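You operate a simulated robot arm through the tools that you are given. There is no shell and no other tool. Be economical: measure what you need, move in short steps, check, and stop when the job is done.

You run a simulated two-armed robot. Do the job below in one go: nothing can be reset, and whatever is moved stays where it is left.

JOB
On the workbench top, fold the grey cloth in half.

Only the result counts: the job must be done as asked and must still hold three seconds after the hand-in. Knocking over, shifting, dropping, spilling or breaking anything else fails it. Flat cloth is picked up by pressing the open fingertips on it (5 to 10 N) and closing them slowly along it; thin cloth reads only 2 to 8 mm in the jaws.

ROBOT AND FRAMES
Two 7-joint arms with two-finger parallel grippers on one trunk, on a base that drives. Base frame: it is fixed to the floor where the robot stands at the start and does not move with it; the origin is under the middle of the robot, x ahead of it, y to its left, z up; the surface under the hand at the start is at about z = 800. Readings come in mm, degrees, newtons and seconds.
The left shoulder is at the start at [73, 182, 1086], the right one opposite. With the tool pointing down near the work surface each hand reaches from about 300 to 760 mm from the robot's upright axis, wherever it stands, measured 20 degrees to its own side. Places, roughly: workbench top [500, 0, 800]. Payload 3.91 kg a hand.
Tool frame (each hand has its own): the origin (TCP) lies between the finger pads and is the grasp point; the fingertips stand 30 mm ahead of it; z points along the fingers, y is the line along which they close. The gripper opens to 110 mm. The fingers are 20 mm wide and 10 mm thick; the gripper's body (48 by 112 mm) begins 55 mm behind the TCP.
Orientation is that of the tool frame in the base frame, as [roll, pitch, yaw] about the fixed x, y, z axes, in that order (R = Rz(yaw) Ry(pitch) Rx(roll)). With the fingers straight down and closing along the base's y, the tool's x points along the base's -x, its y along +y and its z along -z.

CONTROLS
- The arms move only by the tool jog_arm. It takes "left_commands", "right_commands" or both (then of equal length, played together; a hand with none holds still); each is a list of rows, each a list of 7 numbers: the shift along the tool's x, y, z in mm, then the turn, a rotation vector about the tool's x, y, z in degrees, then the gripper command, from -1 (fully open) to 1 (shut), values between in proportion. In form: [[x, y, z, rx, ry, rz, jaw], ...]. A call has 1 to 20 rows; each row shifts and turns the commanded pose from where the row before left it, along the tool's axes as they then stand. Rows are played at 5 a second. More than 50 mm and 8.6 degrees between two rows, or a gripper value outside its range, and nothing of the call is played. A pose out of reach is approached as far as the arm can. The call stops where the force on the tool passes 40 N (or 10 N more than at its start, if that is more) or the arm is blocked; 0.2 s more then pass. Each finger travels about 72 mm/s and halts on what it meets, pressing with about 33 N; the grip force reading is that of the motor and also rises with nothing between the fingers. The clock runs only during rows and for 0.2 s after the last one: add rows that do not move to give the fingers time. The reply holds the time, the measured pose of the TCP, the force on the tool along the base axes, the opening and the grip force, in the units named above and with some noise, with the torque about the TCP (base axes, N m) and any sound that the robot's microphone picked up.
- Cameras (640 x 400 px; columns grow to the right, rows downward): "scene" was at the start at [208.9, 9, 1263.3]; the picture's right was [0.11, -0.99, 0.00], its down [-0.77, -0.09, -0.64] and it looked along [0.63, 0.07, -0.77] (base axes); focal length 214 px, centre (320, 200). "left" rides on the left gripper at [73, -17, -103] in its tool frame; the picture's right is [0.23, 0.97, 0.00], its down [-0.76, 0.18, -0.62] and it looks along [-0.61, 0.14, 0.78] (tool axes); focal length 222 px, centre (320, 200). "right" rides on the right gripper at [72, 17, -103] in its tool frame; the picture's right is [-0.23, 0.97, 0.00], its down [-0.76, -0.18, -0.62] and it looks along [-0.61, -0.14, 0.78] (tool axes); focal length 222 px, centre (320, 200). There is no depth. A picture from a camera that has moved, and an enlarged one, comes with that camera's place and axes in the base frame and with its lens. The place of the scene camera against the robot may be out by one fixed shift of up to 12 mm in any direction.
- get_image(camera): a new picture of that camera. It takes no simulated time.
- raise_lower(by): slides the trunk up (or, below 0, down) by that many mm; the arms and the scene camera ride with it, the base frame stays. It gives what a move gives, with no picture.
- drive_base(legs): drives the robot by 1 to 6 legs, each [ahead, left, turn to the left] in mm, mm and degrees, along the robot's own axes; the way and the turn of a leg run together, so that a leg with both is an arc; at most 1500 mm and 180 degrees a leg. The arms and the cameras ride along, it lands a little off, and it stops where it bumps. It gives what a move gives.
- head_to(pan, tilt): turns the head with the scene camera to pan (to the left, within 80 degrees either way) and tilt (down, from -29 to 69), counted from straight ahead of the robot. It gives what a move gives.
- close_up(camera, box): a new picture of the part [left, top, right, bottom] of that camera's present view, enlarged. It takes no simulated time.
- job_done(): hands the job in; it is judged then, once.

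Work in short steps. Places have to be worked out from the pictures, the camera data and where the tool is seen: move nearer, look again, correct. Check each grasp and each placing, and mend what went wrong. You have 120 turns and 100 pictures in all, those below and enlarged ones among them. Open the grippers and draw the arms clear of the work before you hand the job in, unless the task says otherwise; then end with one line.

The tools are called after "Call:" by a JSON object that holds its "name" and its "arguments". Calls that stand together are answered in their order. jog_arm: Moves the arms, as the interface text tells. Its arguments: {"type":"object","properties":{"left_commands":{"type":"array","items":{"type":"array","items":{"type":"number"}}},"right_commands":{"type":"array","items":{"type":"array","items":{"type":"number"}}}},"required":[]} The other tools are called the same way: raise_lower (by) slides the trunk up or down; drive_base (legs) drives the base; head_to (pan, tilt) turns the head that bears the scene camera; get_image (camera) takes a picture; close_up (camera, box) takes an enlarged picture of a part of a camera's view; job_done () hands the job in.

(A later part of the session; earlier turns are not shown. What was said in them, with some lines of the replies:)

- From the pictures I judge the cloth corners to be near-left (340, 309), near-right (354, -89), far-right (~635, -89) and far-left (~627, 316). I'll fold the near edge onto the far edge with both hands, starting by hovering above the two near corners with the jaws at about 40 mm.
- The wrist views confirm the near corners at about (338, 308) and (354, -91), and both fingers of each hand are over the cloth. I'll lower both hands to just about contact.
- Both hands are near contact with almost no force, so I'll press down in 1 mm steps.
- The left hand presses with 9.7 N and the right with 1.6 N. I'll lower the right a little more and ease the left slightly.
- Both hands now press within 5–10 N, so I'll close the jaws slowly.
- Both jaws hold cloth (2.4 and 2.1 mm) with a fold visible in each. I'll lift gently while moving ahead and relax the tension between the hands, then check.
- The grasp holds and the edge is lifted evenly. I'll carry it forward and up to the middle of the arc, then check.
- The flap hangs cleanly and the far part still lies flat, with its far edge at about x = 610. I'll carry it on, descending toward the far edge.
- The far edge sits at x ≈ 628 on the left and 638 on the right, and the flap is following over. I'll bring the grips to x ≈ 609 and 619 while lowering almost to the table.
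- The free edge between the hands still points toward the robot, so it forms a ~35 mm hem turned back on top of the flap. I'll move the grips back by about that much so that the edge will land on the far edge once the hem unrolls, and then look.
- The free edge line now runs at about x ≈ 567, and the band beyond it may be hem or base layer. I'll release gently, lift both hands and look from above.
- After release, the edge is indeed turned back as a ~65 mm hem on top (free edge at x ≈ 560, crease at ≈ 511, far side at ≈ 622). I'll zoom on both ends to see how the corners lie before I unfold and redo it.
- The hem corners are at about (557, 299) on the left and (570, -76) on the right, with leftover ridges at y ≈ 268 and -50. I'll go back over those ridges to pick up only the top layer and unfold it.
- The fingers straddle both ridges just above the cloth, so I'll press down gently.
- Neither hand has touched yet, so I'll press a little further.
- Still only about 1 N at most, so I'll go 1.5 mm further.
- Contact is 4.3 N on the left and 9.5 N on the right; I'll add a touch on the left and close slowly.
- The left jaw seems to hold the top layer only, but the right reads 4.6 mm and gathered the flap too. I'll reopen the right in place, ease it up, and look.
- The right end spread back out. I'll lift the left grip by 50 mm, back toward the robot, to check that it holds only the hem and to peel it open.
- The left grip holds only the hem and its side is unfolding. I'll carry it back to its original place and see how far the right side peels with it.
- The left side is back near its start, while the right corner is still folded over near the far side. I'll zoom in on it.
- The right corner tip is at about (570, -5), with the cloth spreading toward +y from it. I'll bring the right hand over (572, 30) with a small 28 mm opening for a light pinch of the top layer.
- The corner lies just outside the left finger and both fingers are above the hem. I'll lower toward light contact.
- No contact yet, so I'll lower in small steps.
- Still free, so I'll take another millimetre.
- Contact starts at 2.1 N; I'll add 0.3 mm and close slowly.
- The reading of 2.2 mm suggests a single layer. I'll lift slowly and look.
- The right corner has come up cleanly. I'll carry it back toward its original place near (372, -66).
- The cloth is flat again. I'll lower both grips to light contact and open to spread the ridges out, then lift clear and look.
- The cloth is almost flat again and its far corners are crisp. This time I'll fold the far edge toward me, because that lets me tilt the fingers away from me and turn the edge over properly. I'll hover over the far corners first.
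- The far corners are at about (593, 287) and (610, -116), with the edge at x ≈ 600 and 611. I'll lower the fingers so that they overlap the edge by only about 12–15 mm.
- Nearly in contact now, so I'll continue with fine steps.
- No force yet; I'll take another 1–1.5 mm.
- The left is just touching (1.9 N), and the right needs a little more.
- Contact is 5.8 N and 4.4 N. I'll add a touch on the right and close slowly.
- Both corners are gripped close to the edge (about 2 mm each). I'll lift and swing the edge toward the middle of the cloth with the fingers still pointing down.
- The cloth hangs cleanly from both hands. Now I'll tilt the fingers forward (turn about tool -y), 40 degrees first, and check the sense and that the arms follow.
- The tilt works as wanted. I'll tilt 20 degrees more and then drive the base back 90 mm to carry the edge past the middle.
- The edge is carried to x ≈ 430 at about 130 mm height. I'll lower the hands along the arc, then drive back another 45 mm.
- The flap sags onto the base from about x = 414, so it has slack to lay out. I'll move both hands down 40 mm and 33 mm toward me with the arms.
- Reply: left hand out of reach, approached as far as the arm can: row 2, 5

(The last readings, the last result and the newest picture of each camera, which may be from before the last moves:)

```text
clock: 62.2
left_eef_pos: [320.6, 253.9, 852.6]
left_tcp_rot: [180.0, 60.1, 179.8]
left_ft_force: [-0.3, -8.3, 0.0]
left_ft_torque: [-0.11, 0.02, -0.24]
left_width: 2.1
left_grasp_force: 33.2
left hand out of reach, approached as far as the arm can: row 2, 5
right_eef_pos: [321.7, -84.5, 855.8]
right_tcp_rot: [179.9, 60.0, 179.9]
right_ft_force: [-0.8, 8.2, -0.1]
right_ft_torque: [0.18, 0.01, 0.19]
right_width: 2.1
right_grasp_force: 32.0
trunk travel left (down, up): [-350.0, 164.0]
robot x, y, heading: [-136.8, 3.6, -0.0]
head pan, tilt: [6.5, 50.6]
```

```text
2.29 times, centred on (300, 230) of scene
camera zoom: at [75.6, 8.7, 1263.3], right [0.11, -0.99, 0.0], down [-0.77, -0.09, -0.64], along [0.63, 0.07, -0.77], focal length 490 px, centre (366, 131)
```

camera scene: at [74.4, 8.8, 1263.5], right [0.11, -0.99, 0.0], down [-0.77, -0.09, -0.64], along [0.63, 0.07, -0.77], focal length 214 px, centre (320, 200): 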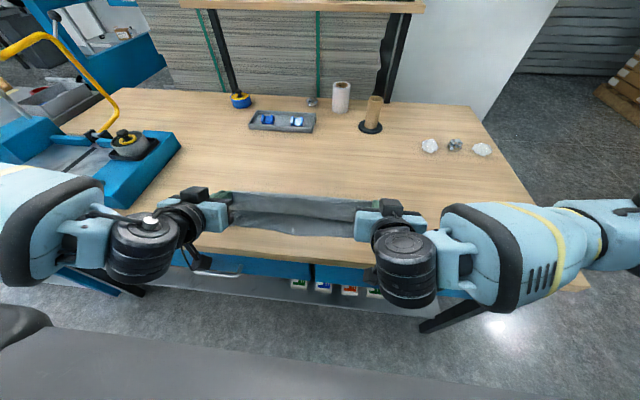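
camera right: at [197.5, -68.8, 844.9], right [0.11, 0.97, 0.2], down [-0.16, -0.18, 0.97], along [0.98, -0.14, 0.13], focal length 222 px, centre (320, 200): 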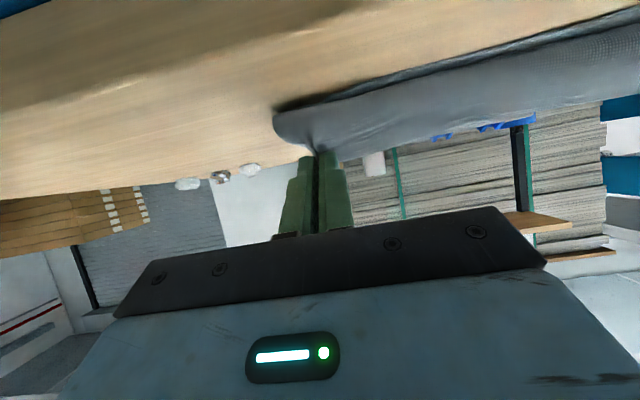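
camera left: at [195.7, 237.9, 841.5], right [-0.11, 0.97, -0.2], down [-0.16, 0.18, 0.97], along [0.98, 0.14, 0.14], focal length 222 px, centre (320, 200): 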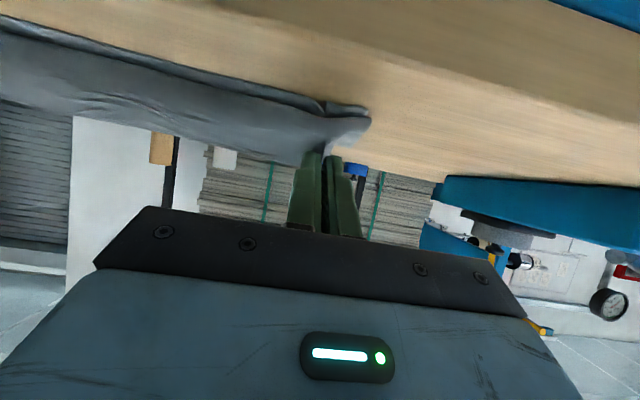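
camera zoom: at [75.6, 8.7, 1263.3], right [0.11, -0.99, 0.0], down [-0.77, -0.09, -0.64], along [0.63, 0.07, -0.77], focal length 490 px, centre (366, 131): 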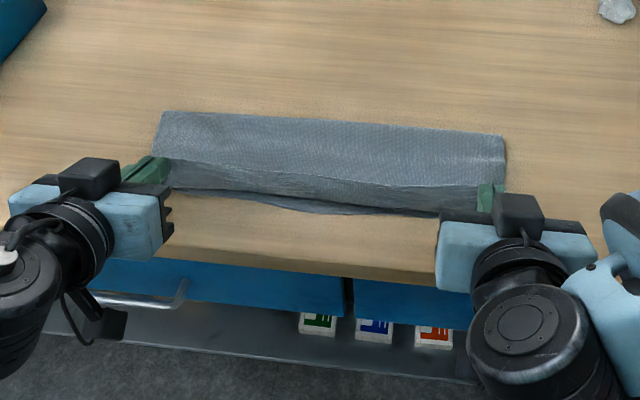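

The flap comes over well, but the crease sits at x ≈ 440 and leaves only ~105 mm of base, because my arc was too high and peeled too much up. I'll go back up and ahead to lay part of it down again, then repeat with a lower arc.

Call:
{"name": "jog_arm", "arguments": {"left_commands": [[-10, 0, -5.6, 0, 0, 0, 1], [-10, 0, -5.6, 0, 0, 0, 1], [-10, 0, -5.6, 0, 0, 0, 1], [-9, 0, -5.6, 0, 0, 0, 1], [0, 0, 0, 0, 0, 0, 1]], "right_commands": [[-10, 0, -5.6, 0, 0, 0, 1], [-10, 0, -5.6, 0, 0, 0, 1], [-10, 0, -5.6, 0, 0, 0, 1], [-9, 0, -5.6, 0, 0, 0, 1], [0, 0, 0, 0, 0, 0, 1]]}}

Call:
{"name": "drive_base", "arguments": {"legs": [[135, 0, 0]]}}

```text
clock: 63.4
left_eef_pos: [339.2, 255.5, 888.6]
left_tcp_rot: [179.9, 60.2, 179.9]
left_ft_force: [0.2, -9.5, 0.2]
left_ft_torque: [-0.21, 0.02, -0.25]
left_width: 2.0
left_grasp_force: 32.6
left hand out of reach, approached as far as the arm can: row 1, 2, 3, 4
right_eef_pos: [321.8, -85.0, 899.8]
right_tcp_rot: [180.0, 60.1, 179.9]
right_ft_force: [0.9, 9.2, 0.7]
right_ft_torque: [0.2, 0.02, 0.17]
right_width: 1.9
right_grasp_force: 32.6
trunk travel left (down, up): [-350.0, 164.0]
robot x, y, heading: [-133.1, 1.1, -0.0]
head pan, tilt: [6.5, 50.6]
```

```text
clock: 64.7
left_eef_pos: [477.3, 256.3, 886.6]
left_tcp_rot: [180.0, 60.0, 179.9]
left_ft_force: [-1.2, -9.9, 0.6]
left_ft_torque: [-0.23, 0.01, -0.2]
left_width: 2.0
left_grasp_force: 33.0
right_eef_pos: [458.9, -85.7, 900.8]
right_tcp_rot: [179.9, 60.0, 179.9]
right_ft_force: [0.3, 9.9, -0.2]
right_ft_torque: [0.2, 0.03, 0.21]
right_width: 1.9
right_grasp_force: 33.4
trunk travel left (down, up): [-350.0, 164.0]
robot x, y, heading: [2.7, -1.1, -0.2]
head pan, tilt: [6.5, 50.6]
```

The left arm hit its near reach limit at this tilt, so the hands are slightly uneven. I'll move both ahead to about x = 534/545 at level height, laying the cloth back down toward the far side.

Call:
{"name": "jog_arm", "arguments": {"left_commands": [[-6, 0, 10, 0, 0, 0, 1], [-6, 0, 10, 0, 0, 0, 1], [-6, 0, 10, 0, 0, 0, 1], [-6, 0, 10, 0, 0, 0, 1], [-4, 0, 9, 0, 0, 0, 1], [0, 0, 0, 0, 0, 0, 1]], "right_commands": [[-6, 0, 16.4, 0, 0, 0, 1], [-6, 0, 16.4, 0, 0, 0, 1], [-6, 0, 16.4, 0, 0, 0, 1], [-6, 0, 16.4, 0, 0, 0, 1], [-6, 0, 16.4, 0, 0, 0, 1], [0, 0, 0, 0, 0, 0, 1]]}}

Call:
{"name": "get_image", "arguments": {"camera": "scene"}}

Call:
{"name": "get_image", "arguments": {"camera": "left"}}

```text
clock: 66.1
left_eef_pos: [532.7, 255.2, 888.0]
left_tcp_rot: [-179.9, 60.1, 179.9]
left_ft_force: [0.6, -8.8, -0.5]
left_ft_torque: [-0.16, 0.02, -0.2]
left_width: 2.1
left_grasp_force: 32.8
right_eef_pos: [544.7, -85.5, 884.7]
right_tcp_rot: [179.9, 60.0, -180.0]
right_ft_force: [0.9, 9.0, -0.5]
right_ft_torque: [0.18, 0.03, 0.2]
right_width: 2.1
right_grasp_force: 33.0
trunk travel left (down, up): [-350.0, 164.0]
robot x, y, heading: [3.5, -0.4, 0.0]
head pan, tilt: [6.5, 50.6]
```

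```text
39 pictures are left
camera scene: at [212.0, 8.9, 1263.3], right [0.11, -0.99, 0.0], down [-0.77, -0.09, -0.64], along [0.63, 0.07, -0.77], focal length 214 px, centre (320, 200)
```

scene: 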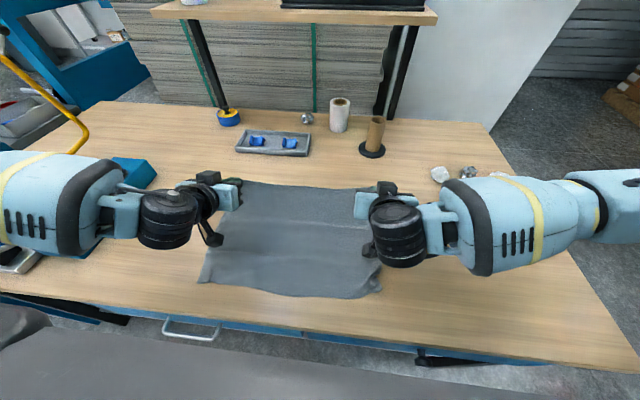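

```text
38 pictures are left
camera left: at [407.7, 239.4, 877.5], right [-0.11, 0.97, -0.2], down [-0.16, 0.18, 0.97], along [0.98, 0.14, 0.13], focal length 222 px, centre (320, 200)
```

left: 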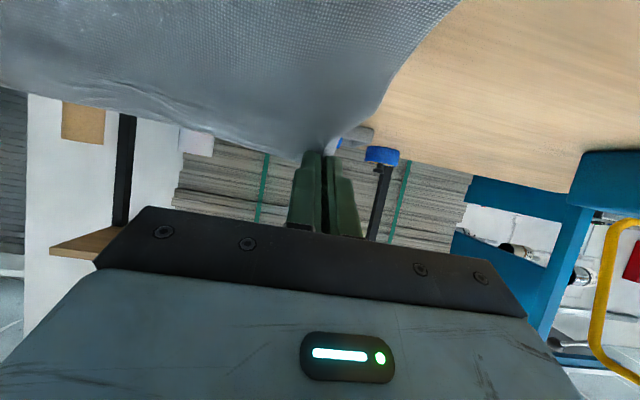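

The cloth has laid back down with the near half flat. Now I'll repeat with a low arc: drive back 100 mm at the present height (~70 mm) and look.

Call:
{"name": "drive_base", "arguments": {"legs": [[-100, 0, 0]]}}

Call:
{"name": "get_image", "arguments": {"camera": "scene"}}

Call:
{"name": "get_image", "arguments": {"camera": "left"}}

```text
clock: 67.3
left_eef_pos: [431.9, 254.6, 887.7]
left_tcp_rot: [180.0, 60.0, 179.9]
left_ft_force: [-0.3, -9.6, -0.2]
left_ft_torque: [-0.14, 0.01, -0.2]
left_width: 2.1
left_grasp_force: 32.7
right_eef_pos: [444.0, -85.3, 884.9]
right_tcp_rot: [179.9, 59.9, 179.9]
right_ft_force: [0.2, 8.8, 0.2]
right_ft_torque: [0.18, 0.01, 0.22]
right_width: 1.8
right_grasp_force: 33.2
trunk travel left (down, up): [-350.0, 164.0]
robot x, y, heading: [-97.9, -0.9, -0.2]
head pan, tilt: [6.5, 50.6]
```

```text
37 pictures are left
camera scene: at [111.1, 8.8, 1263.4], right [0.11, -0.99, 0.0], down [-0.77, -0.09, -0.64], along [0.63, 0.07, -0.77], focal length 214 px, centre (320, 200)
```

scene: 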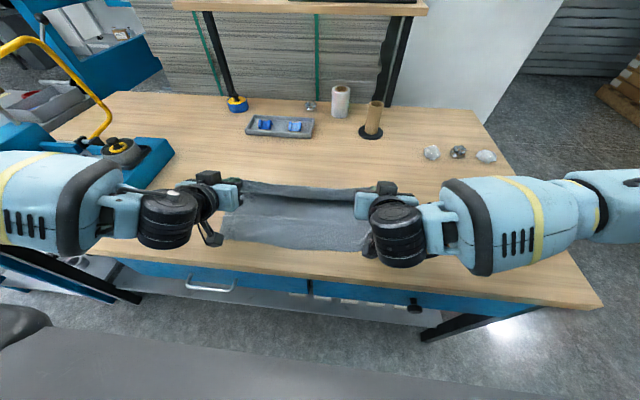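

```text
36 pictures are left
camera left: at [307.1, 239.4, 877.7], right [-0.11, 0.97, -0.2], down [-0.16, 0.18, 0.97], along [0.98, 0.14, 0.14], focal length 222 px, centre (320, 200)
```

left: 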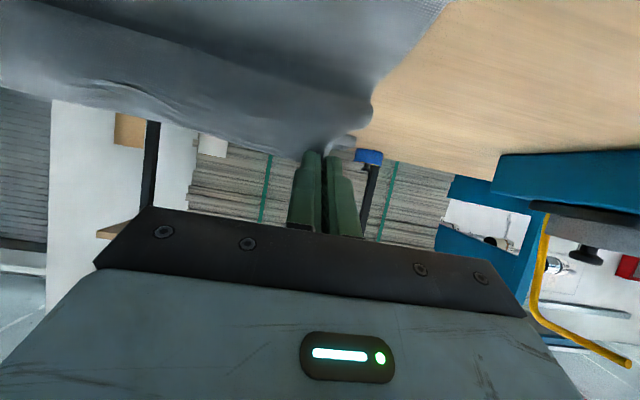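

The edge is moving over with the near half staying flat. I'll drive back another 65 mm, then lower the hands by 25 mm.

Call:
{"name": "drive_base", "arguments": {"legs": [[-65, 0, 0]]}}

Call:
{"name": "jog_arm", "arguments": {"left_commands": [[7.2, 0, 4.2, 0, 0, 0, 1], [7.2, 0, 4.2, 0, 0, 0, 1], [7.2, 0, 4.2, 0, 0, 0, 1], [0, 0, 0, 0, 0, 0, 1]], "right_commands": [[7.2, 0, 4.2, 0, 0, 0, 1], [7.2, 0, 4.2, 0, 0, 0, 1], [7.2, 0, 4.2, 0, 0, 0, 1], [0, 0, 0, 0, 0, 0, 1]]}}

Call:
{"name": "get_image", "arguments": {"camera": "left"}}

Call:
{"name": "close_up", "arguments": {"camera": "scene", "box": [160, 150, 440, 290]}}

```text
clock: 68.3
left_eef_pos: [368.4, 255.1, 889.3]
left_tcp_rot: [-179.9, 60.1, 179.7]
left_ft_force: [0.3, -9.2, 0.1]
left_ft_torque: [-0.18, 0.02, -0.17]
left_width: 1.9
left_grasp_force: 32.7
right_eef_pos: [378.6, -85.8, 886.4]
right_tcp_rot: [179.9, 60.1, 179.9]
right_ft_force: [-0.8, 8.0, 0.3]
right_ft_torque: [0.21, 0.02, 0.18]
right_width: 1.9
right_grasp_force: 33.1
trunk travel left (down, up): [-350.0, 164.0]
robot x, y, heading: [-156.3, 0.7, -0.2]
head pan, tilt: [6.5, 50.6]
```

```text
clock: 69.3
left_eef_pos: [368.8, 254.4, 863.3]
left_tcp_rot: [-179.9, 60.1, 179.8]
left_ft_force: [-0.3, -7.1, 0.2]
left_ft_torque: [-0.19, 0.0, -0.13]
left_width: 1.9
left_grasp_force: 33.3
right_eef_pos: [380.7, -85.3, 859.6]
right_tcp_rot: [179.8, 60.0, 179.9]
right_ft_force: [-0.1, 6.9, 0.0]
right_ft_torque: [0.18, 0.01, 0.17]
right_width: 2.1
right_grasp_force: 33.2
trunk travel left (down, up): [-350.0, 164.0]
robot x, y, heading: [-163.4, -3.3, -0.3]
head pan, tilt: [6.5, 50.6]
```

```text
35 pictures are left
camera left: at [243.8, 238.8, 852.9], right [-0.11, 0.97, -0.2], down [-0.16, 0.18, 0.97], along [0.98, 0.14, 0.14], focal length 222 px, centre (320, 200)
```

left: 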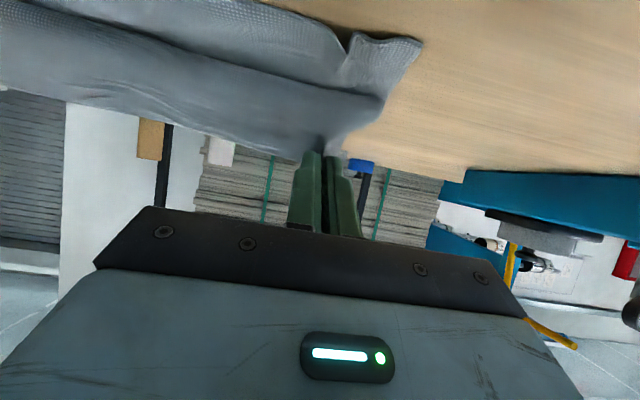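

```text
2.29 times, centred on (300, 220) of scene
camera zoom: at [48.1, 8.7, 1263.3], right [0.11, -0.99, 0.0], down [-0.77, -0.09, -0.64], along [0.63, 0.07, -0.77], focal length 490 px, centre (366, 154)
```

zoom: 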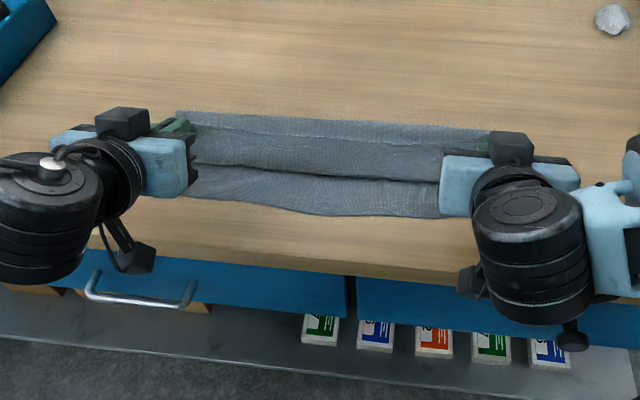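

Base is now ~120 mm, better but still short of half (~143), so a lower path is needed. I'll go back ahead, laying the cloth down, and then repeat with the edge only ~35 mm high.

Call:
{"name": "jog_arm", "arguments": {"left_commands": [[-7.2, 0, -4.2, 0, 0, 0, 1], [-7.2, 0, -4.2, 0, 0, 0, 1], [-7.2, 0, -4.2, 0, 0, 0, 1], [0, 0, 0, 0, 0, 0, 1]], "right_commands": [[-7.2, 0, -4.2, 0, 0, 0, 1], [-7.2, 0, -4.2, 0, 0, 0, 1], [-7.2, 0, -4.2, 0, 0, 0, 1], [0, 0, 0, 0, 0, 0, 1]]}}

Call:
{"name": "drive_base", "arguments": {"legs": [[165, 0, 0]]}}

Call:
{"name": "jog_arm", "arguments": {"left_commands": [[-4, 0, 7, 0, 0, 0, 1], [-4, 0, 7, 0, 0, 0, 1], [-4, 0, 7, 0, 0, 0, 1], [-4, 0, 7, 0, 0, 0, 1], [0, 0, 0, 0, 7, 0, 1], [0, 0, 0, 0, 8, 0, 1], [5, 0, 5, 0, 0, 0, 1], [5, 0, 5, 0, 0, 0, 1], [5, 0, 5, 0, 0, 0, 1], [0, 0, 0, 0, 0, 0, 1]], "right_commands": [[-4, 0, 7, 0, 0, 0, 1], [-4, 0, 7, 0, 0, 0, 1], [-4, 0, 7, 0, 0, 0, 1], [-4, 0, 7, 0, 0, 0, 1], [0, 0, 0, 0, 7, 0, 1], [0, 0, 0, 0, 8, 0, 1], [5, 0, 5, 0, 0, 0, 1], [5, 0, 5, 0, 0, 0, 1], [5, 0, 5, 0, 0, 0, 1], [0, 0, 0, 0, 0, 0, 1]]}}

Call:
{"name": "get_image", "arguments": {"camera": "scene"}}

Call:
{"name": "get_image", "arguments": {"camera": "left"}}

```text
clock: 70.3
left_eef_pos: [368.6, 255.0, 888.0]
left_tcp_rot: [-180.0, 60.0, 179.9]
left_ft_force: [-0.2, -7.4, -0.4]
left_ft_torque: [-0.13, -0.02, -0.17]
left_width: 2.1
left_grasp_force: 33.2
right_eef_pos: [379.3, -85.7, 883.2]
right_tcp_rot: [180.0, 60.0, 179.9]
right_ft_force: [-0.7, 7.2, 1.0]
right_ft_torque: [0.15, 0.02, 0.15]
right_width: 1.7
right_grasp_force: 33.3
trunk travel left (down, up): [-350.0, 164.0]
robot x, y, heading: [-160.3, 1.1, 0.2]
head pan, tilt: [6.5, 50.6]
```

```text
clock: 71.7
left_eef_pos: [535.6, 257.7, 887.9]
left_tcp_rot: [-179.9, 60.1, -179.7]
left_ft_force: [0.6, -7.4, -0.5]
left_ft_torque: [-0.14, -0.02, -0.16]
left_width: 1.9
left_grasp_force: 33.0
right_eef_pos: [550.5, -81.1, 882.9]
right_tcp_rot: [179.8, 59.9, -179.7]
right_ft_force: [0.7, 6.8, 0.4]
right_ft_torque: [0.18, 0.06, 0.19]
right_width: 2.1
right_grasp_force: 33.1
trunk travel left (down, up): [-350.0, 164.0]
robot x, y, heading: [8.9, 0.5, 0.3]
head pan, tilt: [6.5, 50.6]
```

```text
clock: 73.9
left_eef_pos: [565.7, 258.1, 868.0]
left_tcp_rot: [-179.9, 45.1, -179.7]
left_ft_force: [1.3, -6.8, -0.1]
left_ft_torque: [-0.18, 0.0, -0.11]
left_width: 2.2
left_grasp_force: 33.1
right_eef_pos: [581.4, -81.3, 863.2]
right_tcp_rot: [179.8, 45.0, -179.7]
right_ft_force: [-0.8, 7.2, 0.4]
right_ft_torque: [0.2, 0.01, 0.13]
right_width: 1.8
right_grasp_force: 33.2
trunk travel left (down, up): [-350.0, 164.0]
robot x, y, heading: [7.3, 2.1, 0.2]
head pan, tilt: [6.5, 50.6]
```

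```text
33 pictures are left
camera scene: at [216.6, 10.5, 1263.3], right [0.12, -0.99, 0.0], down [-0.77, -0.09, -0.64], along [0.63, 0.07, -0.77], focal length 214 px, centre (320, 200)
```

scene: 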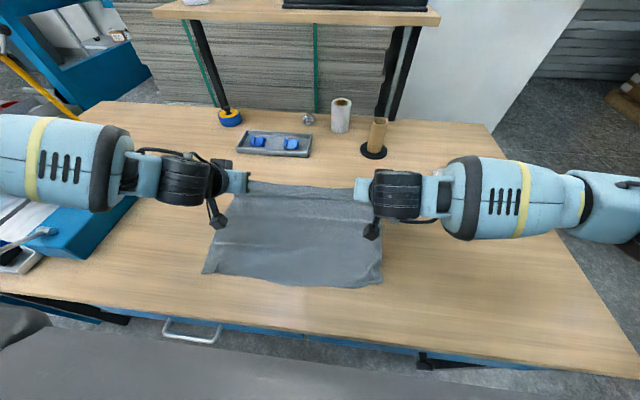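

```text
32 pictures are left
camera left: at [442.7, 241.1, 891.0], right [-0.16, 0.97, -0.16], down [0.1, 0.18, 0.98], along [0.98, 0.14, -0.12], focal length 222 px, centre (320, 200)
```

left: 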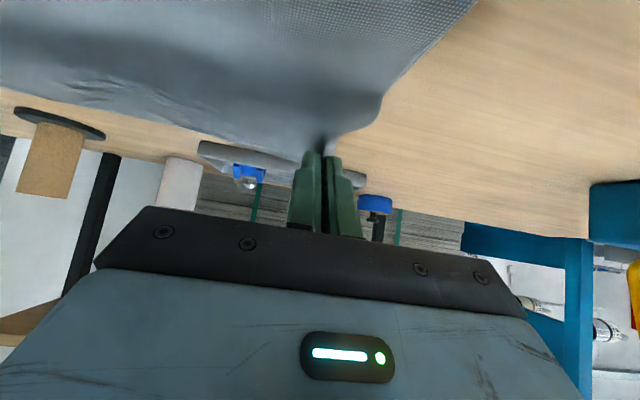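

The whole cloth shifted ahead about 15 mm (near edge now at x ≈ 350), which is fine. I'll lower a little more to a ~35 mm edge height and drive back 130 mm on a low path.

Call:
{"name": "jog_arm", "arguments": {"left_commands": [[4, 0, 4, 0, 0, 0, 1], [4, 0, 4, 0, 0, 0, 1], [0, 0, 0, 0, 0, 0, 1]], "right_commands": [[3, 0, 3, 0, 0, 0, 1], [3, 0, 3, 0, 0, 0, 1], [0, 0, 0, 0, 0, 0, 1]]}}

Call:
{"name": "drive_base", "arguments": {"legs": [[-130, 0, 0]]}}

Call:
{"name": "get_image", "arguments": {"camera": "scene"}}

Call:
{"name": "get_image", "arguments": {"camera": "left"}}

```text
clock: 74.7
left_eef_pos: [566.9, 257.3, 856.9]
left_tcp_rot: [-179.9, 45.1, -179.7]
left_ft_force: [0.1, -7.3, 0.3]
left_ft_torque: [-0.22, -0.01, -0.12]
left_width: 1.8
left_grasp_force: 32.7
right_eef_pos: [581.0, -81.8, 854.3]
right_tcp_rot: [179.9, 45.0, -179.5]
right_ft_force: [0.4, 7.6, -0.3]
right_ft_torque: [0.2, -0.01, 0.09]
right_width: 1.7
right_grasp_force: 32.8
trunk travel left (down, up): [-350.0, 164.0]
robot x, y, heading: [7.7, 0.4, 0.2]
head pan, tilt: [6.5, 50.6]
```

```text
clock: 76.0
left_eef_pos: [440.4, 259.3, 857.2]
left_tcp_rot: [-179.9, 45.1, -179.7]
left_ft_force: [0.9, -7.6, -0.3]
left_ft_torque: [-0.2, 0.0, -0.11]
left_width: 2.2
left_grasp_force: 32.6
right_eef_pos: [454.8, -80.5, 854.3]
right_tcp_rot: [179.8, 45.0, -179.5]
right_ft_force: [-0.5, 6.7, 0.4]
right_ft_torque: [0.17, 0.0, 0.11]
right_width: 1.9
right_grasp_force: 33.1
trunk travel left (down, up): [-350.0, 164.0]
robot x, y, heading: [-119.4, -1.5, 0.3]
head pan, tilt: [6.5, 50.6]
```

```text
31 pictures are left
camera scene: at [89.6, 10.1, 1263.4], right [0.12, -0.99, 0.0], down [-0.77, -0.09, -0.64], along [0.63, 0.08, -0.77], focal length 214 px, centre (320, 200)
```

scene: 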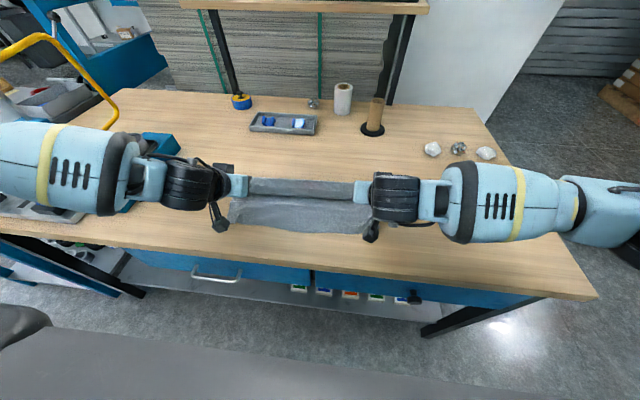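

```text
30 pictures are left
camera left: at [316.0, 241.4, 879.3], right [-0.17, 0.97, -0.16], down [0.1, 0.18, 0.98], along [0.98, 0.15, -0.12], focal length 222 px, centre (320, 200)
```

left: 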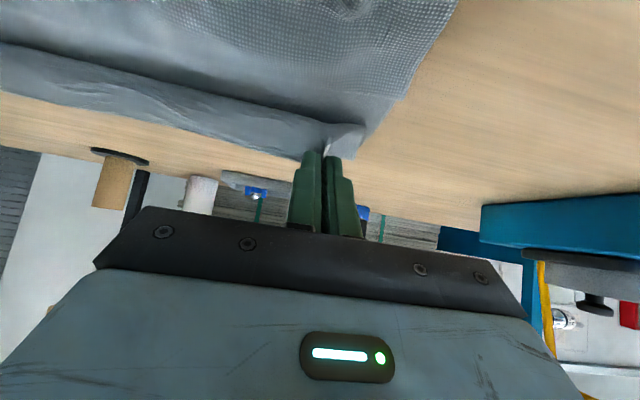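

This is much better: the loop's far side is at x ≈ 505 with the near half still lying flat. I'll drive back another 90 mm.

Call:
{"name": "drive_base", "arguments": {"legs": [[-90, 0, 0]]}}

Call:
{"name": "close_up", "arguments": {"camera": "scene", "box": [160, 150, 440, 290]}}

Call:
{"name": "get_image", "arguments": {"camera": "left"}}

```text
clock: 77.1
left_eef_pos: [349.8, 256.2, 856.1]
left_tcp_rot: [-179.9, 45.1, -179.8]
left_ft_force: [0.5, -7.1, -0.2]
left_ft_torque: [-0.18, 0.0, -0.06]
left_width: 1.9
left_grasp_force: 33.3
right_eef_pos: [364.4, -82.7, 856.1]
right_tcp_rot: [179.8, 45.0, -179.6]
right_ft_force: [-0.3, 6.7, -0.4]
right_ft_torque: [0.19, 0.0, 0.12]
right_width: 2.2
right_grasp_force: 33.2
trunk travel left (down, up): [-350.0, 164.0]
robot x, y, heading: [-208.9, -1.5, 0.3]
head pan, tilt: [6.5, 50.6]
```

```text
2.29 times, centred on (300, 220) of scene
camera zoom: at [-0.5, 9.3, 1263.4], right [0.12, -0.99, 0.0], down [-0.77, -0.09, -0.64], along [0.63, 0.07, -0.77], focal length 490 px, centre (366, 154)
```

zoom: 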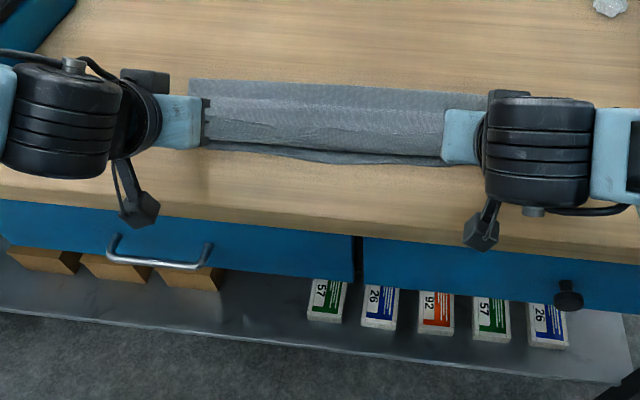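

```text
28 pictures are left
camera left: at [226.3, 240.1, 879.4], right [-0.16, 0.97, -0.16], down [0.1, 0.18, 0.98], along [0.98, 0.14, -0.12], focal length 222 px, centre (320, 200)
```

left: 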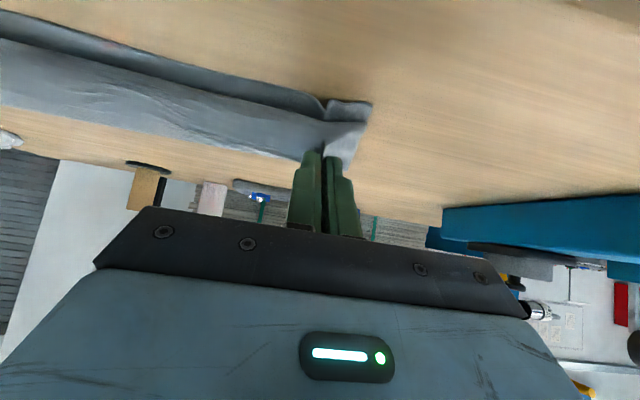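

The flap's bulge plus the waviness account for the lengths, so the crease is about where it should be. I'll tilt the fingers back to 60 degrees, then drive back 30 mm and lower the edge onto the near edge.

Call:
{"name": "jog_arm", "arguments": {"left_commands": [[0, 0, 0, 0, -8, 0, 1], [0, 0, 0, 0, -7, 0, 1], [0, 0, 0, 0, 0, 0, 1]], "right_commands": [[0, 0, 0, 0, -8, 0, 1], [0, 0, 0, 0, -7, 0, 1], [0, 0, 0, 0, 0, 0, 1]]}}

Call:
{"name": "drive_base", "arguments": {"legs": [[-30, 0, 0]]}}

Call:
{"name": "jog_arm", "arguments": {"left_commands": [[6, 0, 3.5, 0, 0, 0, 1], [6, 0, 3.5, 0, 0, 0, 1], [6, 0, 3.5, 0, 0, 0, 1], [4, 0, 2.3, 0, 0, 0, 1], [0, 0, 0, 0, 0, 0, 1]], "right_commands": [[6, 0, 3.5, 0, 0, 0, 1], [6, 0, 3.5, 0, 0, 0, 1], [6, 0, 3.5, 0, 0, 0, 1], [4, 0, 2.3, 0, 0, 0, 1], [0, 0, 0, 0, 0, 0, 1]]}}

Call:
{"name": "close_up", "arguments": {"camera": "scene", "box": [160, 130, 440, 270]}}

Call:
{"name": "get_image", "arguments": {"camera": "left"}}

```text
clock: 77.9
left_eef_pos: [351.0, 256.8, 857.1]
left_tcp_rot: [-179.8, 60.1, -179.7]
left_ft_force: [-1.2, -4.3, 0.0]
left_ft_torque: [-0.09, 0.01, -0.12]
left_width: 1.9
left_grasp_force: 32.9
right_eef_pos: [364.9, -80.8, 855.5]
right_tcp_rot: [179.7, 60.0, -179.7]
right_ft_force: [-0.5, 4.9, 0.1]
right_ft_torque: [0.12, 0.05, 0.12]
right_width: 1.7
right_grasp_force: 32.6
trunk travel left (down, up): [-350.0, 164.0]
robot x, y, heading: [-209.5, -2.9, 0.3]
head pan, tilt: [6.5, 50.6]
```

```text
clock: 78.7
left_eef_pos: [320.8, 255.6, 857.0]
left_tcp_rot: [-179.9, 60.2, -179.8]
left_ft_force: [-0.6, -5.1, 0.0]
left_ft_torque: [-0.15, 0.02, -0.13]
left_width: 2.0
left_grasp_force: 32.6
right_eef_pos: [335.0, -81.8, 856.3]
right_tcp_rot: [179.6, 60.1, -179.7]
right_ft_force: [-1.0, 5.5, 0.0]
right_ft_torque: [0.15, 0.0, 0.16]
right_width: 2.0
right_grasp_force: 32.9
trunk travel left (down, up): [-350.0, 164.0]
robot x, y, heading: [-239.7, 3.3, 0.1]
head pan, tilt: [6.5, 50.6]
```

```text
clock: 79.9
left_eef_pos: [322.5, 255.9, 831.1]
left_tcp_rot: [-179.8, 60.1, -179.8]
left_ft_force: [1.0, -5.9, 0.5]
left_ft_torque: [-0.09, -0.04, -0.08]
left_width: 2.0
left_grasp_force: 33.0
right_eef_pos: [336.0, -81.9, 830.6]
right_tcp_rot: [179.7, 60.0, -179.7]
right_ft_force: [-0.5, 4.4, 0.5]
right_ft_torque: [0.14, 0.03, 0.11]
right_width: 2.0
right_grasp_force: 33.3
trunk travel left (down, up): [-350.0, 164.0]
robot x, y, heading: [-234.7, -0.7, 0.3]
head pan, tilt: [6.5, 50.6]
```

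```text
2.29 times, centred on (300, 200) of scene
camera zoom: at [-28.9, 9.0, 1263.3], right [0.12, -0.99, 0.0], down [-0.77, -0.09, -0.64], along [0.63, 0.07, -0.77], focal length 490 px, centre (366, 200)
```

zoom: 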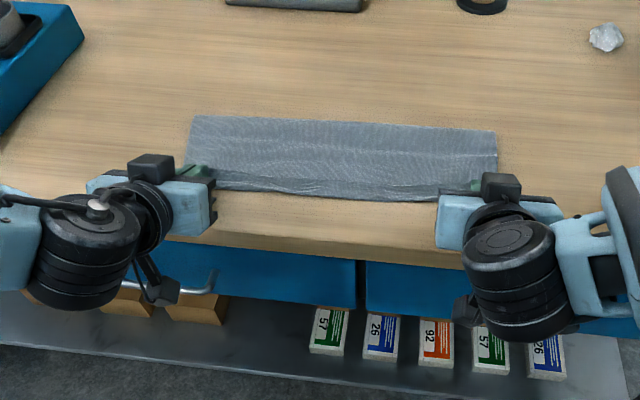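

```text
26 pictures are left
camera left: at [196.9, 239.1, 819.5], right [-0.11, 0.97, -0.2], down [-0.16, 0.18, 0.97], along [0.98, 0.14, 0.14], focal length 222 px, centre (320, 200)
```

left: 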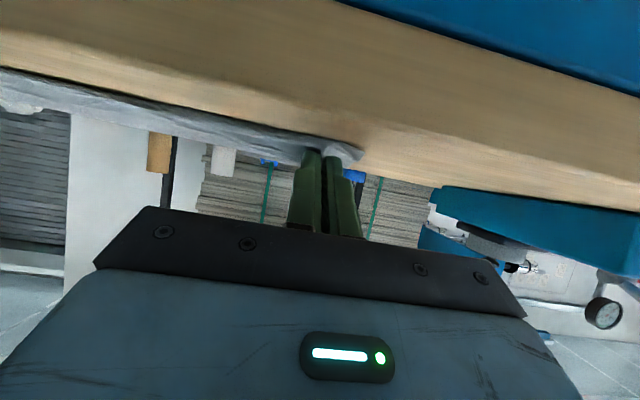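

The folded strip lies nicely, with the held edge about 12 mm short of the base's near edge. I'll pull 12 mm more, then open the jaws and back out along the fingers.

Call:
{"name": "drive_base", "arguments": {"legs": [[-12, 0, 0]]}}

Call:
{"name": "jog_arm", "arguments": {"left_commands": [[3, 0, 1.7, 0, 0, 0, 1], [0, 0, 0, 0, 0, 0, 0.85], [0, 0, 0, 0, 0, 0, 0.7], [0, 0, 0, 0, 0, 0, 0.55], [0, 0, 0, 0, 0, 0, 0.4], [0, 0, -10, 0, 0, 0, 0.4], [0, 0, -20, 0, 0, 0, 0.4], [-10, 0, -25, 0, 0, 0, 0.4], [-20, 0, -25, 0, 0, 0, 0.4], [-25, 0, -20, 0, 0, 0, 0.4], [-30, 0, 0, 0, 8, 0, 0.4], [-20, 0, 0, 0, 8, 0, 0.4]], "right_commands": [[3, 0, 1.7, 0, 0, 0, 1], [0, 0, 0, 0, 0, 0, 0.85], [0, 0, 0, 0, 0, 0, 0.7], [0, 0, 0, 0, 0, 0, 0.55], [0, 0, 0, 0, 0, 0, 0.4], [0, 0, -10, 0, 0, 0, 0.4], [0, 0, -20, 0, 0, 0, 0.4], [-10, 0, -25, 0, 0, 0, 0.4], [-20, 0, -25, 0, 0, 0, 0.4], [-25, 0, -20, 0, 0, 0, 0.4], [-30, 0, 0, 0, 8, 0, 0.4], [-20, 0, 0, 0, 8, 0, 0.4]]}}

Call:
{"name": "get_image", "arguments": {"camera": "scene"}}

Call:
{"name": "get_image", "arguments": {"camera": "left"}}

```text
clock: 80.7
left_eef_pos: [310.2, 255.2, 829.7]
left_tcp_rot: [-179.9, 60.2, -179.8]
left_ft_force: [-0.1, -5.3, 0.4]
left_ft_torque: [-0.14, -0.04, -0.08]
left_width: 1.8
left_grasp_force: 32.4
right_eef_pos: [323.3, -81.0, 831.3]
right_tcp_rot: [179.7, 60.0, -179.7]
right_ft_force: [0.4, 5.6, 0.5]
right_ft_torque: [0.13, -0.04, 0.14]
right_width: 2.1
right_grasp_force: 33.1
trunk travel left (down, up): [-350.0, 164.0]
robot x, y, heading: [-250.7, -2.9, 0.3]
head pan, tilt: [6.5, 50.6]
```

```text
clock: 83.3
left_eef_pos: [278.6, 254.5, 964.9]
left_tcp_rot: [-180.0, 44.0, -179.9]
left_ft_force: [0.3, -0.4, -0.5]
left_ft_torque: [0.0, 0.04, 0.01]
left_width: 33.1
left_grasp_force: 0.2
right_eef_pos: [293.4, -82.2, 964.5]
right_tcp_rot: [179.8, 43.9, -179.5]
right_ft_force: [-0.5, 0.3, 0.6]
right_ft_torque: [0.0, 0.0, -0.03]
right_width: 32.8
right_grasp_force: 0.0
trunk travel left (down, up): [-350.0, 164.0]
robot x, y, heading: [-251.6, -2.3, 0.2]
head pan, tilt: [6.5, 50.6]
```

```text
25 pictures are left
camera scene: at [-40.6, 8.7, 1263.2], right [0.12, -0.99, 0.0], down [-0.77, -0.09, -0.64], along [0.63, 0.07, -0.77], focal length 214 px, centre (320, 200)
```

scene: 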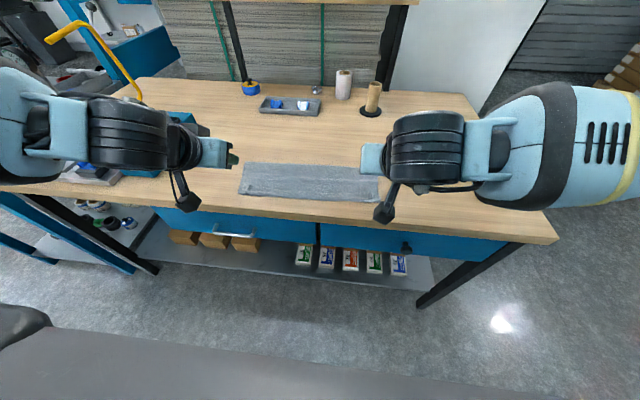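

```text
24 pictures are left
camera left: at [155.1, 237.4, 989.3], right [-0.16, 0.97, -0.16], down [0.11, 0.18, 0.98], along [0.98, 0.14, -0.14], focal length 222 px, centre (320, 200)
```

left: 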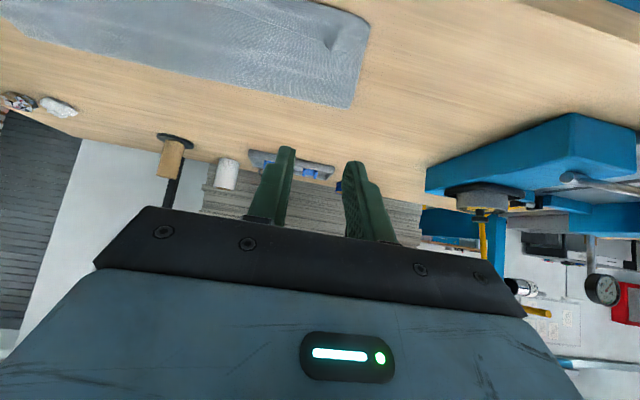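

The fold looks good from here. I'll zoom in on it with the scene and wrist cameras to check the edges.

Call:
{"name": "close_up", "arguments": {"camera": "scene", "box": [225, 145, 395, 220]}}

Call:
{"name": "close_up", "arguments": {"camera": "left", "box": [180, 0, 400, 130]}}

Call:
{"name": "close_up", "arguments": {"camera": "right", "box": [240, 0, 460, 130]}}

```text
3.76 times, centred on (310, 182) of scene
camera zoom: at [-40.6, 8.7, 1263.2], right [0.12, -0.99, 0.0], down [-0.77, -0.09, -0.64], along [0.63, 0.07, -0.77], focal length 807 px, centre (358, 266)
```

zoom: 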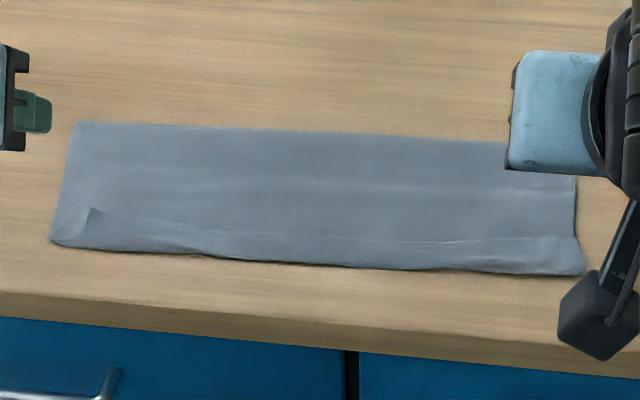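

```text
2.91 times, centred on (290, 65) of left
camera zoom: at [155.1, 237.4, 989.3], right [-0.16, 0.97, -0.16], down [0.11, 0.18, 0.98], along [0.98, 0.14, -0.14], focal length 646 px, centre (407, 593)
```

zoom: 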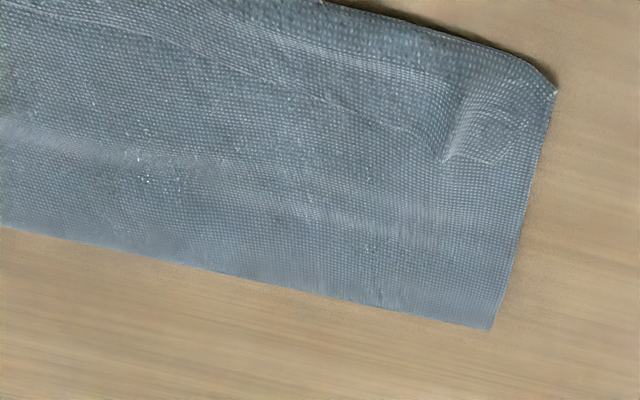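

```text
2.91 times, centred on (350, 65) of right
camera zoom: at [169.5, -67.2, 990.1], right [0.15, 0.97, 0.16], down [0.12, -0.18, 0.98], along [0.98, -0.13, -0.14], focal length 646 px, centre (233, 593)
```

zoom: 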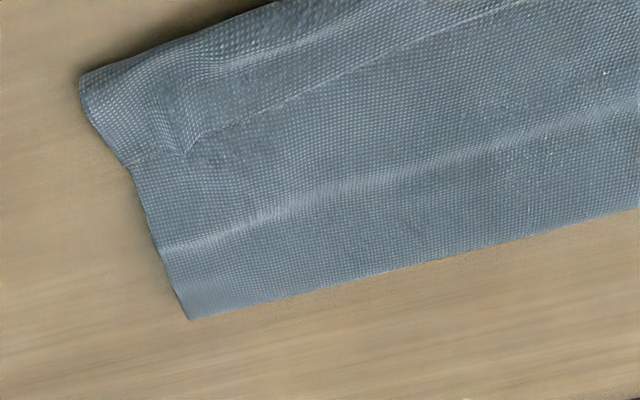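

The free edge curls back slightly, but the edge and corners seem to lie over the base's near edge and corners: hem corners at ~(344, 278) and (374, -106) against base corners at ~(349, 277) and (374, -100). I'll straighten the hands to pointing down, raise them clear, and inspect the corners from above.

Call:
{"name": "jog_arm", "arguments": {"left_commands": [[0, 0, -20, 0, 8, 0, 0.4], [0, 0, -20, 0, 8, 0, 0.4], [0, 0, -10, 0, 8, 0, 0.4], [0, 0, 0, 0, 8, 0, 0.4], [0, 0, 0, 0, 8, 0, 0.4], [0, 0, 0, 0, 4, 0, 0.4], [0, 0, 0, 0, 0, 0, 0.4]], "right_commands": [[0, 0, -20, 0, 8, 0, 0.4], [0, 0, -20, 0, 8, 0, 0.4], [0, 0, -10, 0, 8, 0, 0.4], [0, 0, 0, 0, 8, 0, 0.4], [0, 0, 0, 0, 8, 0, 0.4], [0, 0, 0, 0, 4, 0, 0.4], [0, 0, 0, 0, 0, 0, 0.4]]}}

Call:
{"name": "get_image", "arguments": {"camera": "left"}}

Call:
{"name": "close_up", "arguments": {"camera": "right", "box": [200, 0, 500, 200]}}

```text
clock: 84.9
left_eef_pos: [247.3, 255.3, 1005.2]
left_tcp_rot: [-179.8, 0.0, -180.0]
left_ft_force: [0.3, -0.5, 0.0]
left_ft_torque: [0.03, -0.01, 0.01]
left_width: 33.0
left_grasp_force: 0.0
right_eef_pos: [261.8, -83.3, 1005.7]
right_tcp_rot: [179.8, 0.0, -179.4]
right_ft_force: [-0.4, -0.1, -0.3]
right_ft_torque: [-0.02, -0.03, -0.01]
right_width: 33.1
right_grasp_force: 0.0
trunk travel left (down, up): [-350.0, 164.0]
robot x, y, heading: [-249.1, 0.1, 0.4]
head pan, tilt: [6.5, 50.6]
```

```text
20 pictures are left
camera left: at [175.7, 239.5, 1109.3], right [-0.23, 0.97, 0.0], down [0.76, 0.18, 0.62], along [0.61, 0.14, -0.78], focal length 222 px, centre (320, 200)
```

left: 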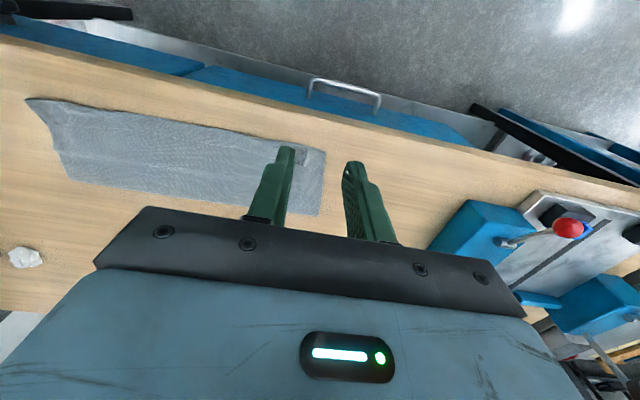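

```text
2.00 times, centred on (350, 100) of right
camera zoom: at [190.3, -68.7, 1110.0], right [0.22, 0.98, 0.0], down [0.76, -0.17, 0.62], along [0.61, -0.13, -0.78], focal length 444 px, centre (260, 400)
```

zoom: 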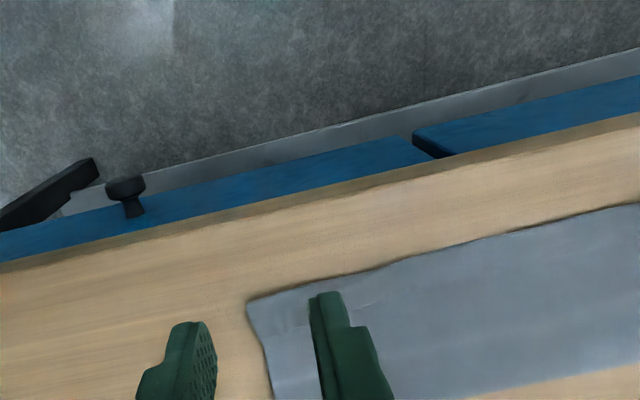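

The fingers block part of the view, so I'll shift both hands outward and drive ahead 60 mm for a clear look at each near corner.

Call:
{"name": "jog_arm", "arguments": {"left_commands": [[0, 30, 0, 0, 0, 0, 0.4], [0, 35, 0, 0, 0, 0, 0.4], [0, 0, 0, 0, 0, 0, 0.4]], "right_commands": [[0, -30, 0, 0, 0, 0, 0.4], [0, -35, 0, 0, 0, 0, 0.4], [0, 0, 0, 0, 0, 0, 0.4]]}}

Call:
{"name": "drive_base", "arguments": {"legs": [[60, 0, 0]]}}

Call:
{"name": "close_up", "arguments": {"camera": "left", "box": [130, 40, 330, 190]}}

Call:
{"name": "close_up", "arguments": {"camera": "right", "box": [310, 40, 510, 190]}}

Call:
{"name": "close_up", "arguments": {"camera": "scene", "box": [220, 150, 400, 240]}}

```text
clock: 85.7
left_eef_pos: [247.7, 321.2, 1004.9]
left_tcp_rot: [-179.9, 0.1, -179.9]
left_ft_force: [0.2, 0.8, 0.7]
left_ft_torque: [0.02, 0.02, 0.0]
left_width: 33.0
left_grasp_force: 0.0
right_eef_pos: [261.7, -148.2, 1008.5]
right_tcp_rot: [179.9, 0.0, -179.4]
right_ft_force: [0.7, -0.6, 0.2]
right_ft_torque: [0.02, 0.0, -0.01]
right_width: 33.1
right_grasp_force: 0.1
trunk travel left (down, up): [-350.0, 164.0]
robot x, y, heading: [-247.9, 1.6, 0.6]
head pan, tilt: [6.5, 50.6]
```

```text
clock: 86.6
left_eef_pos: [306.0, 320.9, 1004.6]
left_tcp_rot: [-179.9, 0.0, -179.9]
left_ft_force: [-0.9, -0.2, 0.7]
left_ft_torque: [0.01, 0.01, 0.03]
left_width: 32.9
left_grasp_force: 0.1
right_eef_pos: [320.4, -148.3, 1008.0]
right_tcp_rot: [179.9, 0.0, -179.5]
right_ft_force: [0.0, 0.3, 0.3]
right_ft_torque: [-0.01, 0.04, -0.05]
right_width: 32.9
right_grasp_force: 0.2
trunk travel left (down, up): [-350.0, 164.0]
robot x, y, heading: [-188.6, 4.6, 0.2]
head pan, tilt: [6.5, 50.6]
```

```text
2.67 times, centred on (230, 115) of left
camera zoom: at [234.1, 304.1, 1108.6], right [-0.23, 0.97, 0.0], down [0.76, 0.18, 0.62], along [0.61, 0.14, -0.78], focal length 592 px, centre (560, 427)
```

zoom: 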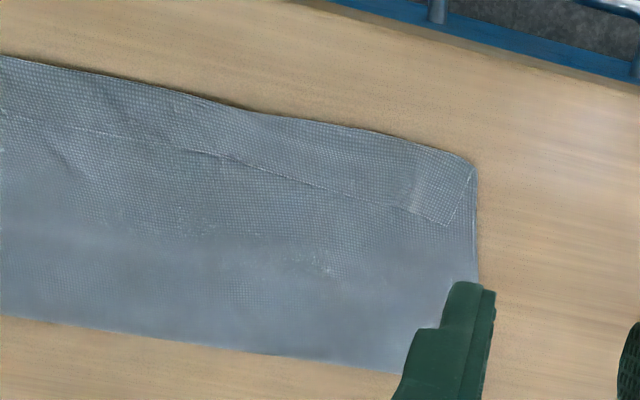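

```text
2.67 times, centred on (410, 115) of right
camera zoom: at [248.4, -133.0, 1111.3], right [0.22, 0.98, 0.0], down [0.76, -0.17, 0.62], along [0.61, -0.13, -0.78], focal length 592 px, centre (80, 427)
```

zoom: 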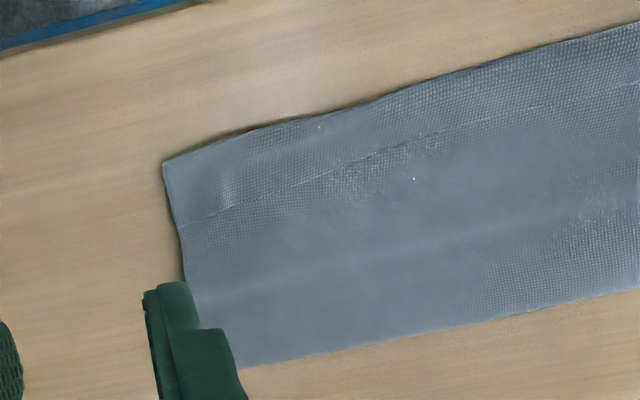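

```text
3.56 times, centred on (310, 195) of scene
camera zoom: at [17.8, 8.9, 1263.1], right [0.12, -0.99, 0.0], down [-0.77, -0.09, -0.63], along [0.63, 0.07, -0.77], focal length 763 px, centre (356, 218)
```

zoom: 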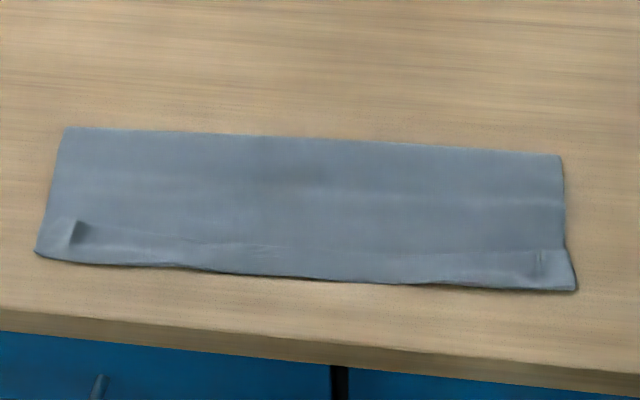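

The fold holds. The carried edge lies over the base's near edge within about 15 mm at both corners and in the middle (x ≈ 350–357 against ~346 on the left, 370 against ~355 on the right). The footprint is about 138 mm deep, half of the original ~287 mm, with only a narrow turned-in rim. I judge that reworking it would risk more than it gains, so I'll open the grippers fully and draw the arms clear.

Call:
{"name": "jog_arm", "arguments": {"left_commands": [[0, 15, -20, 0, 0, 0, 0], [0, 20, -20, 0, 0, 0, -0.5], [0, 0, -10, 0, 0, 0, -1], [0, 0, 0, 0, 0, 0, -1], [0, 0, 0, 0, 0, 0, -1]], "right_commands": [[0, -15, -20, 0, 0, 0, 0], [0, -20, -20, 0, 0, 0, -0.5], [0, 0, -10, 0, 0, 0, -1], [0, 0, 0, 0, 0, 0, -1], [0, 0, 0, 0, 0, 0, -1]]}}

Call:
{"name": "drive_base", "arguments": {"legs": [[-80, 0, 0]]}}

Call:
{"name": "get_image", "arguments": {"camera": "scene"}}

```text
clock: 87.8
left_eef_pos: [307.3, 356.3, 1055.7]
left_tcp_rot: [-179.9, 0.1, 179.9]
left_ft_force: [-0.2, 0.9, 0.1]
left_ft_torque: [0.03, 0.04, -0.01]
left_width: 109.8
left_grasp_force: 0.0
right_eef_pos: [321.0, -183.5, 1058.5]
right_tcp_rot: [179.8, 0.0, -179.5]
right_ft_force: [-1.0, -0.1, -0.6]
right_ft_torque: [0.03, -0.01, 0.0]
right_width: 110.1
right_grasp_force: 0.1
trunk travel left (down, up): [-350.0, 164.0]
robot x, y, heading: [-191.4, -0.6, 0.4]
head pan, tilt: [6.5, 50.6]
```

```text
clock: 88.9
left_eef_pos: [227.8, 356.9, 1055.5]
left_tcp_rot: [-179.8, 0.1, -179.9]
left_ft_force: [-0.9, -0.1, 0.0]
left_ft_torque: [0.02, -0.06, -0.01]
left_width: 110.0
left_grasp_force: 0.0
right_eef_pos: [243.0, -183.3, 1057.4]
right_tcp_rot: [179.9, -0.1, -179.4]
right_ft_force: [0.2, -0.5, 0.1]
right_ft_torque: [0.01, -0.01, 0.03]
right_width: 109.8
right_grasp_force: 0.0
trunk travel left (down, up): [-350.0, 164.0]
robot x, y, heading: [-268.2, -4.8, 0.1]
head pan, tilt: [6.5, 50.6]
```

```text
15 pictures are left
camera scene: at [-62.1, 8.7, 1263.4], right [0.12, -0.99, 0.0], down [-0.77, -0.09, -0.64], along [0.63, 0.07, -0.77], focal length 214 px, centre (320, 200)
```

scene: 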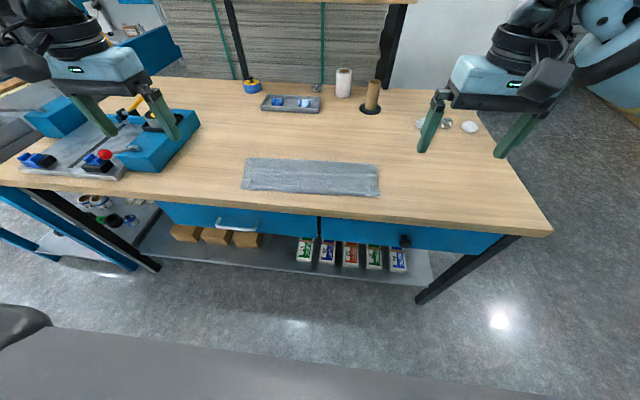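

The cloth lies folded on the bench, everything else appears undisturbed, and the arms are clear with open grippers, so I'll hand the job in.

Call:
{"name": "job_done", "arguments": {}}

```text
The job is handed in.
```

I folded the grey cloth in half on the workbench, far edge over near edge; the edges meet within about 15 mm by my estimate, but a 25–35 mm strip along that edge is curled back on top and the crease sits about 25 mm off the cloth's true middle.
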